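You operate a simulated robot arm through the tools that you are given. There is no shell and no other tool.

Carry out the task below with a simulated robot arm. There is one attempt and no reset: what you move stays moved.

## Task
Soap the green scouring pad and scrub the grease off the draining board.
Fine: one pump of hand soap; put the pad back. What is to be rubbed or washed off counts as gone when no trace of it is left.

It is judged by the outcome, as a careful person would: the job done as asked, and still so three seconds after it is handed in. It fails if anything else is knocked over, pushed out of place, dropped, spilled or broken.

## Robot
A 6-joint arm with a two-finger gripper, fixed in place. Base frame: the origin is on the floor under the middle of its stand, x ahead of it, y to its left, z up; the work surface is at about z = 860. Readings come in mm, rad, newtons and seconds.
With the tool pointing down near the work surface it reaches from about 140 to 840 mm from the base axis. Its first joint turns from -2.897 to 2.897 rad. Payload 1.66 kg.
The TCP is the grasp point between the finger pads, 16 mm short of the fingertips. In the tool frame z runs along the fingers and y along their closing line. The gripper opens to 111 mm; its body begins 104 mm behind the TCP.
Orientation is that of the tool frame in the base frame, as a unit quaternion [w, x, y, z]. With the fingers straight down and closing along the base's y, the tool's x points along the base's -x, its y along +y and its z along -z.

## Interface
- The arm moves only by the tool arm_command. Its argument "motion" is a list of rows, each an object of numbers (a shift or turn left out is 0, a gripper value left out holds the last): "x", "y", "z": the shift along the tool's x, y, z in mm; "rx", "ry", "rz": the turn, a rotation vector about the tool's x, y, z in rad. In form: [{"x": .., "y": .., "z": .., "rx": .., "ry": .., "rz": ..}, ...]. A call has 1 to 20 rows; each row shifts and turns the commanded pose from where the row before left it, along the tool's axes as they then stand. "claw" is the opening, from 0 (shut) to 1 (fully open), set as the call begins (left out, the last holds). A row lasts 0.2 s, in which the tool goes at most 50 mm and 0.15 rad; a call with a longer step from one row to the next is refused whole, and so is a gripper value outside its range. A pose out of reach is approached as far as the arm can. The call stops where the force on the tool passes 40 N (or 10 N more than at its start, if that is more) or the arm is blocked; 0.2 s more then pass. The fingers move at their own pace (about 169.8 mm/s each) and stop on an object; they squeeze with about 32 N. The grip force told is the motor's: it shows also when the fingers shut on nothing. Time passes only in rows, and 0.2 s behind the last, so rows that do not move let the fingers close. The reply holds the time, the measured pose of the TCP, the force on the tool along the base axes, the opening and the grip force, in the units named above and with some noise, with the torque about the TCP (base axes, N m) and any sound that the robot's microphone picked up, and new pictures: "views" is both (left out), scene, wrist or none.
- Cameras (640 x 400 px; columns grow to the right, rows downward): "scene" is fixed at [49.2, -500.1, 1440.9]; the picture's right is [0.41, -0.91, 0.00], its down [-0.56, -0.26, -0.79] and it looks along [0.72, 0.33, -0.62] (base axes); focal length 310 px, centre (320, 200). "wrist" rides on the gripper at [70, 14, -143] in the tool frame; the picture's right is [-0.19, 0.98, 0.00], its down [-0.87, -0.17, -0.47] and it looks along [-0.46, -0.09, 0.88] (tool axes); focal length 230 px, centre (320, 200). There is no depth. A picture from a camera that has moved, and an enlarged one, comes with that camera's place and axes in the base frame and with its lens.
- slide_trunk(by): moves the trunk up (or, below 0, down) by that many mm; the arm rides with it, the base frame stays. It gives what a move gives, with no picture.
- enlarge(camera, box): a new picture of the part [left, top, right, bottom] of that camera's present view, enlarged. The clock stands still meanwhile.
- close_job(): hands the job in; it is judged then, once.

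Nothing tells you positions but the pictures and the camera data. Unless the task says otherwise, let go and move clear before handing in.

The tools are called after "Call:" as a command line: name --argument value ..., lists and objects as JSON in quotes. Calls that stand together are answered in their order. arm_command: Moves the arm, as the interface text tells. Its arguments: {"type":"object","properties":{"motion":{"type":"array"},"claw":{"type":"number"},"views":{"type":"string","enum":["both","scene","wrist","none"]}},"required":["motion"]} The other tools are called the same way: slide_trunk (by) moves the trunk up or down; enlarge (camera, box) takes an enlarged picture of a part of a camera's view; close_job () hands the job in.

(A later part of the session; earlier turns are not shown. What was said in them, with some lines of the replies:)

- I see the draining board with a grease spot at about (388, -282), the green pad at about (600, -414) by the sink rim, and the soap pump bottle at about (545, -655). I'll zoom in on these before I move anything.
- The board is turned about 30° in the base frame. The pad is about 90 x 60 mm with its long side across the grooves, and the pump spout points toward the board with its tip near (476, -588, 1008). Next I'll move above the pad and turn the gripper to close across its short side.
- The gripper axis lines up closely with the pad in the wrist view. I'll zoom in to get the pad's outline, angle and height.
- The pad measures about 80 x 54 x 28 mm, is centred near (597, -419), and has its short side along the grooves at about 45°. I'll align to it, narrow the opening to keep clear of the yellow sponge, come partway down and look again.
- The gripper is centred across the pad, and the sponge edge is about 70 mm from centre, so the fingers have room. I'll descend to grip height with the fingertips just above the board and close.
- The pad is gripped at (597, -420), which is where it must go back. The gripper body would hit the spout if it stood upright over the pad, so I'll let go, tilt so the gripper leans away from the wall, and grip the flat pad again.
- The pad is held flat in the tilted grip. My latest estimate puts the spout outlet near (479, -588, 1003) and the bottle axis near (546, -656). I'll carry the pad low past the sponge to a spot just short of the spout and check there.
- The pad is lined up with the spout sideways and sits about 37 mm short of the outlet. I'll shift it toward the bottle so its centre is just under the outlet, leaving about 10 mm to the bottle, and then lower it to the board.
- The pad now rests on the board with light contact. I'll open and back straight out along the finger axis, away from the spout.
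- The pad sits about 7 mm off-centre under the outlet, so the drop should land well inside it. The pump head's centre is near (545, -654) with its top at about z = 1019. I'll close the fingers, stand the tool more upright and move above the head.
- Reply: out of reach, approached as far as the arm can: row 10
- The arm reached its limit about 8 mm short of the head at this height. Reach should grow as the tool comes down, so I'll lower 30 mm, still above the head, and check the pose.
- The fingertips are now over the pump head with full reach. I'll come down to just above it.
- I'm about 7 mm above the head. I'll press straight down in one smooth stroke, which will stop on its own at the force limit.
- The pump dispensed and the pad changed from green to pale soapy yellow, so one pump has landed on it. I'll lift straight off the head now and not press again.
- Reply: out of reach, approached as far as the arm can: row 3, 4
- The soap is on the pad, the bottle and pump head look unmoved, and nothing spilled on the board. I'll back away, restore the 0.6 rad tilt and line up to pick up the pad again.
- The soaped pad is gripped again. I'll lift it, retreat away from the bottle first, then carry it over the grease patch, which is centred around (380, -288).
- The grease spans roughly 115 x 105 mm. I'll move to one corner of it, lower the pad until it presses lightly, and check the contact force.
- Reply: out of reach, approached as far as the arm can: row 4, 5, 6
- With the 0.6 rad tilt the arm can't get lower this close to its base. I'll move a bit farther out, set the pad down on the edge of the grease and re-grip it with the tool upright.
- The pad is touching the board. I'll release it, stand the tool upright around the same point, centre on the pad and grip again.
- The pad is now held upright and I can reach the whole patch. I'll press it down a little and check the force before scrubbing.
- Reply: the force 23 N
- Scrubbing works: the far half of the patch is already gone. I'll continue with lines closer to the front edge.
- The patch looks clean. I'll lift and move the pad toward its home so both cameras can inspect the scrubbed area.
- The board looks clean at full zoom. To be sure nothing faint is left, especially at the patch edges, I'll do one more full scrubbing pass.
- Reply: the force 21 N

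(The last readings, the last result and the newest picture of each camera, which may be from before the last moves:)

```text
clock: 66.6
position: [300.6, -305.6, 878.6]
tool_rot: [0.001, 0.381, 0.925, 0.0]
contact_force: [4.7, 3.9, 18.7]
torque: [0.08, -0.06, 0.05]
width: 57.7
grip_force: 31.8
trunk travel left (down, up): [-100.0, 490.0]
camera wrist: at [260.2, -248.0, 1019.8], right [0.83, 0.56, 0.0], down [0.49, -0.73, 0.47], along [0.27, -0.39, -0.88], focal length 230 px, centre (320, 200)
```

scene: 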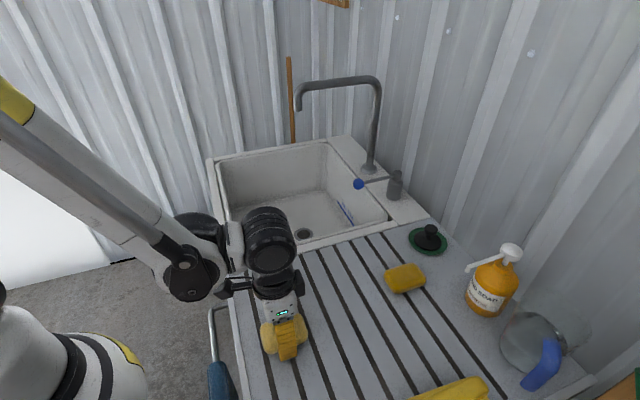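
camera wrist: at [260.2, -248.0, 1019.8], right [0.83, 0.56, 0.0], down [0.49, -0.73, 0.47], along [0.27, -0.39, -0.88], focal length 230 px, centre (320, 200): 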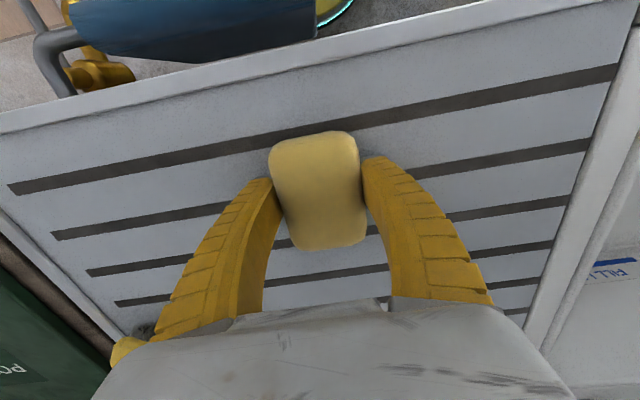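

The second pass is finished. I'll lift the pad and carry it back above its original place at (597, -420).

Call:
arm_command --motion '[{"z": -20}, {"z": -30}, {"z": -30}, {"y": 32.1}, {"y": 32.1}, {"y": 32.1}, {"y": 32.1}, {"x": -35.9}, {"x": -35.9}, {"x": -35.9}, {"x": -35.9}, {"x": -35.9}, {"x": -35.9}, {"x": -35.9}, {"x": -35.9}, {}]'

Call:
enlarge --camera "scene" --box '[230, 240, 390, 350]'

Call:
enlarge --camera "wrist" --box '[200, 80, 440, 260]'

```text
clock: 70.0
position: [592.1, -420.1, 957.8]
tool_rot: [0.0, 0.382, 0.924, 0.0]
contact_force: [0.0, -0.7, -0.6]
torque: [0.03, 0.01, 0.04]
width: 56.9
grip_force: 31.7
trunk travel left (down, up): [-100.0, 490.0]
camera wrist: at [552.7, -360.6, 1100.1], right [0.83, 0.56, 0.0], down [0.49, -0.73, 0.47], along [0.26, -0.39, -0.88], focal length 230 px, centre (320, 200)
```

scene: 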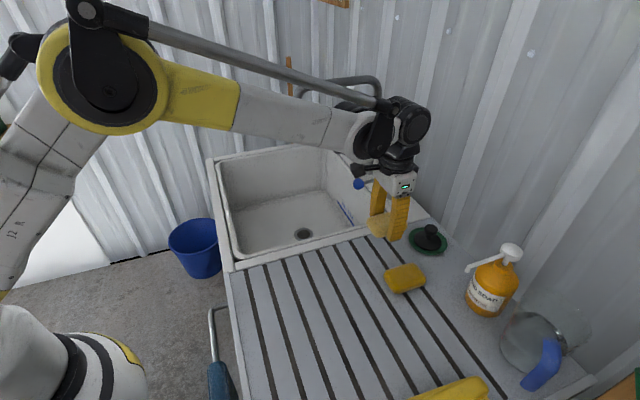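
wrist: 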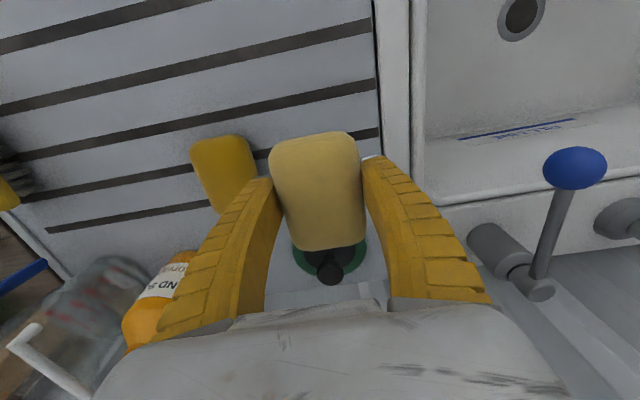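

```text
3.64 times, centred on (310, 295) of scene
camera zoom: at [49.2, -500.1, 1440.9], right [0.41, -0.91, 0.0], down [-0.56, -0.26, -0.79], along [0.72, 0.33, -0.62], focal length 1126 px, centre (356, -146)
```

zoom: 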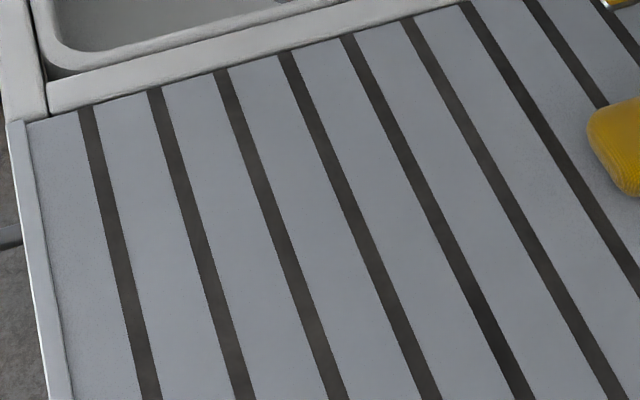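

```text
2.22 times, centred on (320, 170) of wrist
camera zoom: at [552.7, -360.6, 1100.1], right [0.83, 0.56, 0.0], down [0.49, -0.73, 0.47], along [0.26, -0.39, -0.88], focal length 511 px, centre (320, 267)
```

zoom: 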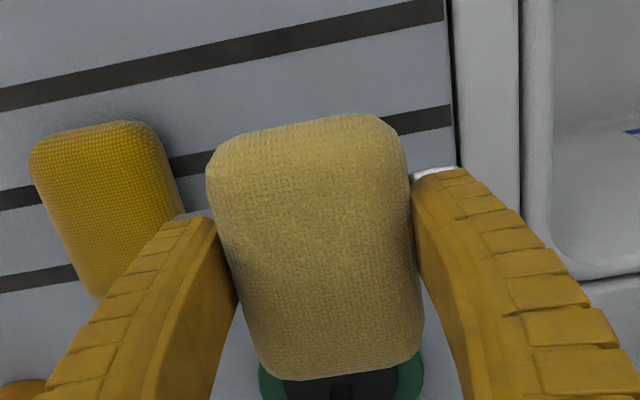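

The board is clean and the pad is above its home spot. I'll nudge it sideways slightly and lower it most of the way, then compare the view with the original pickup picture.

Call:
arm_command --motion '[{"y": 2.5}, {"z": 25}, {"z": 25}, {"z": 20}, {}]' --views "wrist"

```text
clock: 71.2
position: [594.0, -417.2, 889.2]
tool_rot: [0.0, 0.381, 0.925, 0.0]
contact_force: [0.2, -0.4, -0.5]
torque: [-0.01, -0.02, 0.01]
width: 57.1
grip_force: 31.9
trunk travel left (down, up): [-100.0, 490.0]
camera wrist: at [553.9, -359.3, 1031.3], right [0.83, 0.56, 0.0], down [0.49, -0.73, 0.47], along [0.26, -0.39, -0.88], focal length 230 px, centre (320, 200)
```

wrist: 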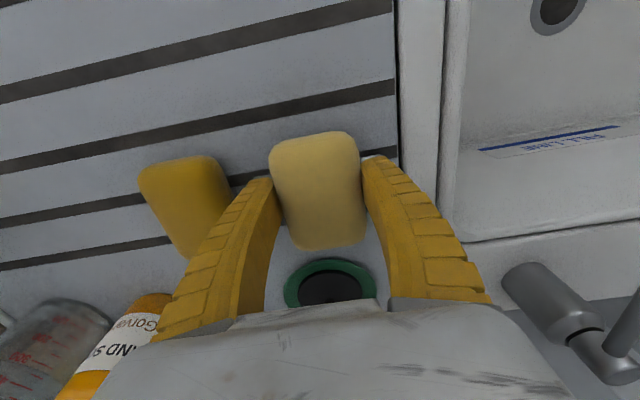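

The lateral position matches, and the pad's roughly 4 mm offset in the grip cancels the TCP's offset. I'll lower it the last few millimetres until it touches.

Call:
arm_command --motion '[{"z": 5}, {"z": 3}, {"z": 1}, {}]' --views "none"

```text
clock: 72.2
position: [594.1, -416.1, 879.4]
tool_rot: [-0.001, 0.382, 0.924, 0.0]
contact_force: [0.2, 0.3, -1.2]
torque: [-0.02, 0.0, -0.01]
width: 56.9
grip_force: 32.3
trunk travel left (down, up): [-100.0, 490.0]
```

Call:
arm_command --motion '[{"z": 1}, {}]' --views "none"

```text
clock: 72.8
position: [594.1, -417.0, 877.8]
tool_rot: [0.0, 0.382, 0.924, 0.0]
contact_force: [1.7, 0.1, 2.0]
torque: [-0.03, -0.03, -0.01]
width: 57.0
grip_force: 32.6
trunk travel left (down, up): [-100.0, 490.0]
```

The pad is in contact with the board. I'll open to the narrow width to stay clear of the sponge, and lift straight up.

Call:
arm_command --motion '[{}, {}, {"z": -20}, {"z": -40}, {"z": -40}, {"z": -40}, {"z": -40}, {}]' --claw 0.68

Call:
enlarge --camera "scene" --box '[340, 210, 580, 360]'

Call:
enlarge --camera "wrist" --box '[220, 80, 380, 180]'

```text
clock: 74.6
position: [592.4, -418.5, 1056.8]
tool_rot: [0.0, 0.382, 0.924, -0.001]
contact_force: [-0.2, 0.0, -0.7]
torque: [-0.05, 0.0, -0.01]
width: 76.9
grip_force: 1.5
trunk travel left (down, up): [-100.0, 490.0]
camera wrist: at [552.9, -359.7, 1199.3], right [0.83, 0.56, 0.0], down [0.49, -0.73, 0.47], along [0.26, -0.39, -0.88], focal length 230 px, centre (320, 200)
```

scene: 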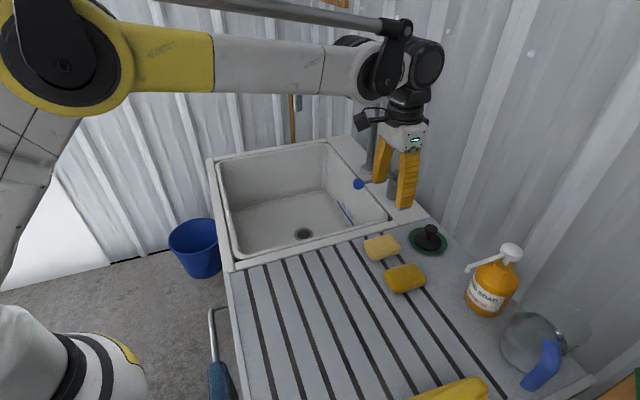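
wrist: 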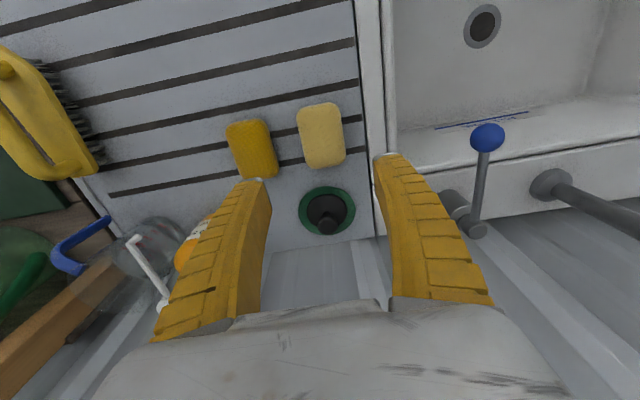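

```text
2.67 times, centred on (460, 285) of scene
camera zoom: at [49.2, -500.1, 1440.9], right [0.41, -0.91, 0.0], down [-0.56, -0.26, -0.79], along [0.72, 0.33, -0.62], focal length 826 px, centre (-53, -27)
```

zoom: 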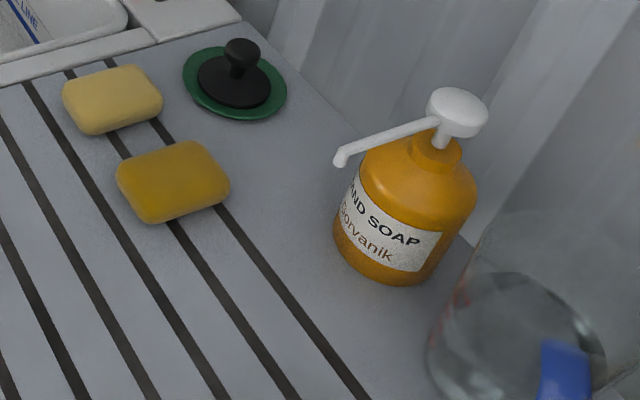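

```text
4.00 times, centred on (300, 130) of wrist
camera zoom: at [552.9, -359.7, 1199.3], right [0.83, 0.56, 0.0], down [0.49, -0.73, 0.47], along [0.26, -0.39, -0.88], focal length 920 px, centre (400, 480)
```

zoom: 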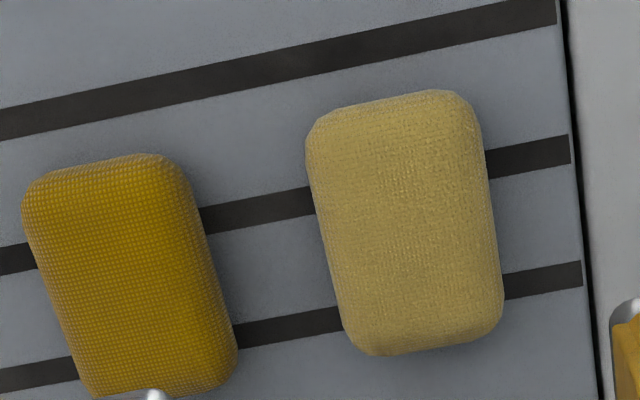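

The pad is back at essentially the same pixels as at the start, and the sponge, stopper and bottle haven't moved. I'll raise the arm clear and take a last look at the whole board.

Call:
arm_command --motion '[{"z": -40}, {"z": -40}, {"x": 40, "z": -20}, {"x": 40, "z": -20}, {"x": 40}, {}]' --claw 0.9

Call:
enlarge --camera "scene" --box '[220, 240, 460, 400]'

Call:
enlarge --camera "scene" --box '[255, 265, 335, 325]'

Call:
enlarge --camera "scene" --box '[400, 230, 600, 400]'

```text
clock: 76.0
position: [508.2, -331.9, 1179.0]
tool_rot: [-0.001, 0.382, 0.924, 0.0]
contact_force: [-0.7, 0.0, 1.1]
torque: [-0.02, 0.0, 0.01]
width: 100.5
grip_force: 0.2
trunk travel left (down, up): [-100.0, 490.0]
camera wrist: at [468.8, -274.3, 1320.9], right [0.83, 0.56, 0.0], down [0.49, -0.73, 0.47], along [0.27, -0.39, -0.88], focal length 230 px, centre (320, 200)
```

scene: 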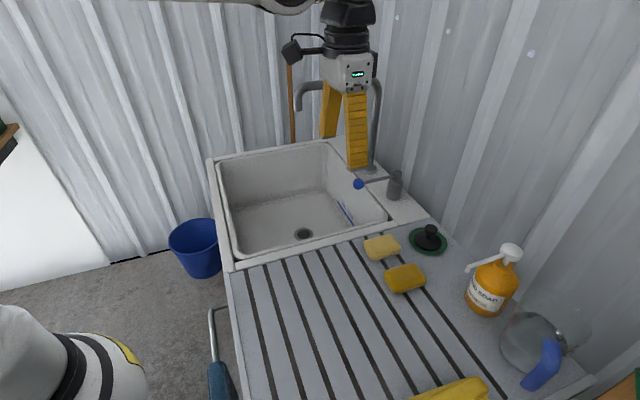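
wrist: 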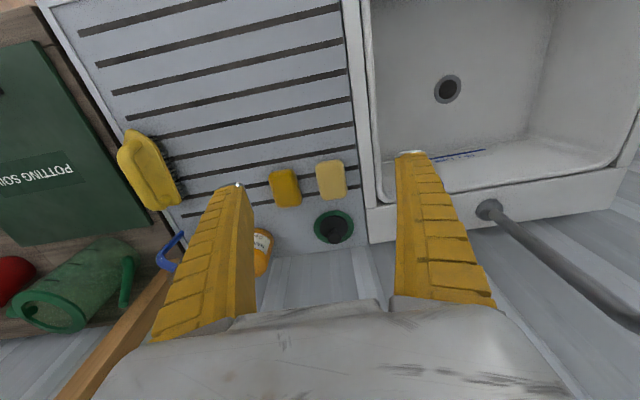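

```text
2.50 times, centred on (340, 320) of scene
camera zoom: at [49.2, -500.1, 1440.9], right [0.41, -0.91, 0.0], down [-0.56, -0.26, -0.79], along [0.72, 0.33, -0.62], focal length 774 px, centre (270, -100)
```

zoom: 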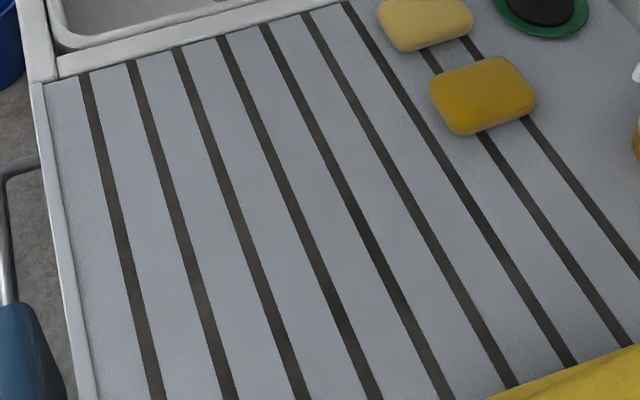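

```text
6.67 times, centred on (295, 295) of scene
camera zoom: at [49.2, -500.1, 1440.9], right [0.41, -0.91, 0.0], down [-0.56, -0.26, -0.79], along [0.72, 0.33, -0.62], focal length 2064 px, centre (487, -433)
```

zoom: 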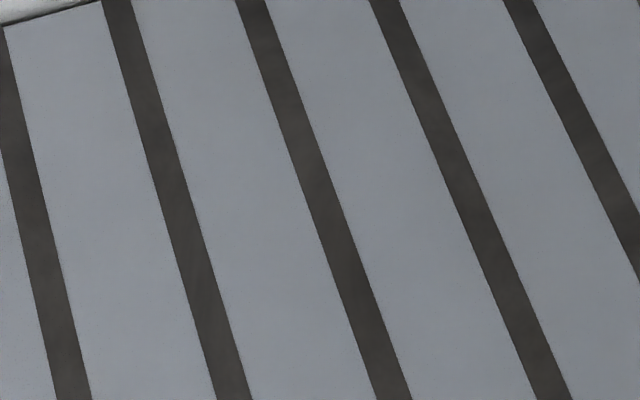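

```text
2.35 times, centred on (500, 315) of scene
camera zoom: at [49.2, -500.1, 1440.9], right [0.41, -0.91, 0.0], down [-0.56, -0.26, -0.79], along [0.72, 0.33, -0.62], focal length 729 px, centre (-104, -71)
```

zoom: 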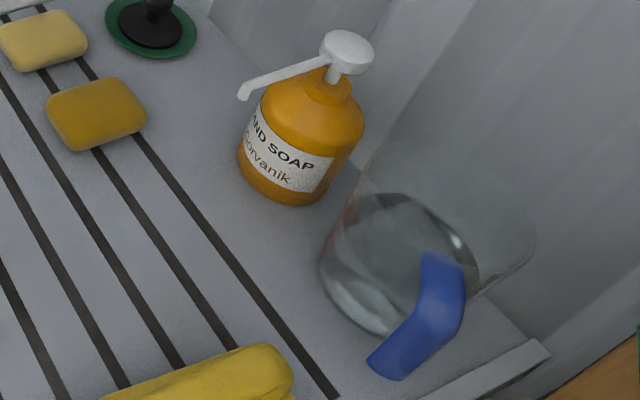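

No grease shows anywhere on the board. The pad is back in its place, the soap bottle, sponge, stopper, jug and brush are where they started, and the arm is clear. I'm handing the job in.

Call:
close_job

```text
The job is handed in.
```

The draining board is clean: I soaped the green pad with one pump of hand soap and scrubbed until no grease showed, even zoomed in.

- **Pad:** it's back where it started, to within a few millimetres. It now looks pale yellow instead of green because it still has the soap in it.
- **Scrubbing:** the grease had already gone after the first passes. I went over the whole patch again in case anything faint was left at the edges.
- **Everything else:** the soap bottle, yellow sponge, stopper, jug and brush look unmoved. I saw no soap on the board around the bottle.

The gripper was open and clear of everything when I handed the job in.
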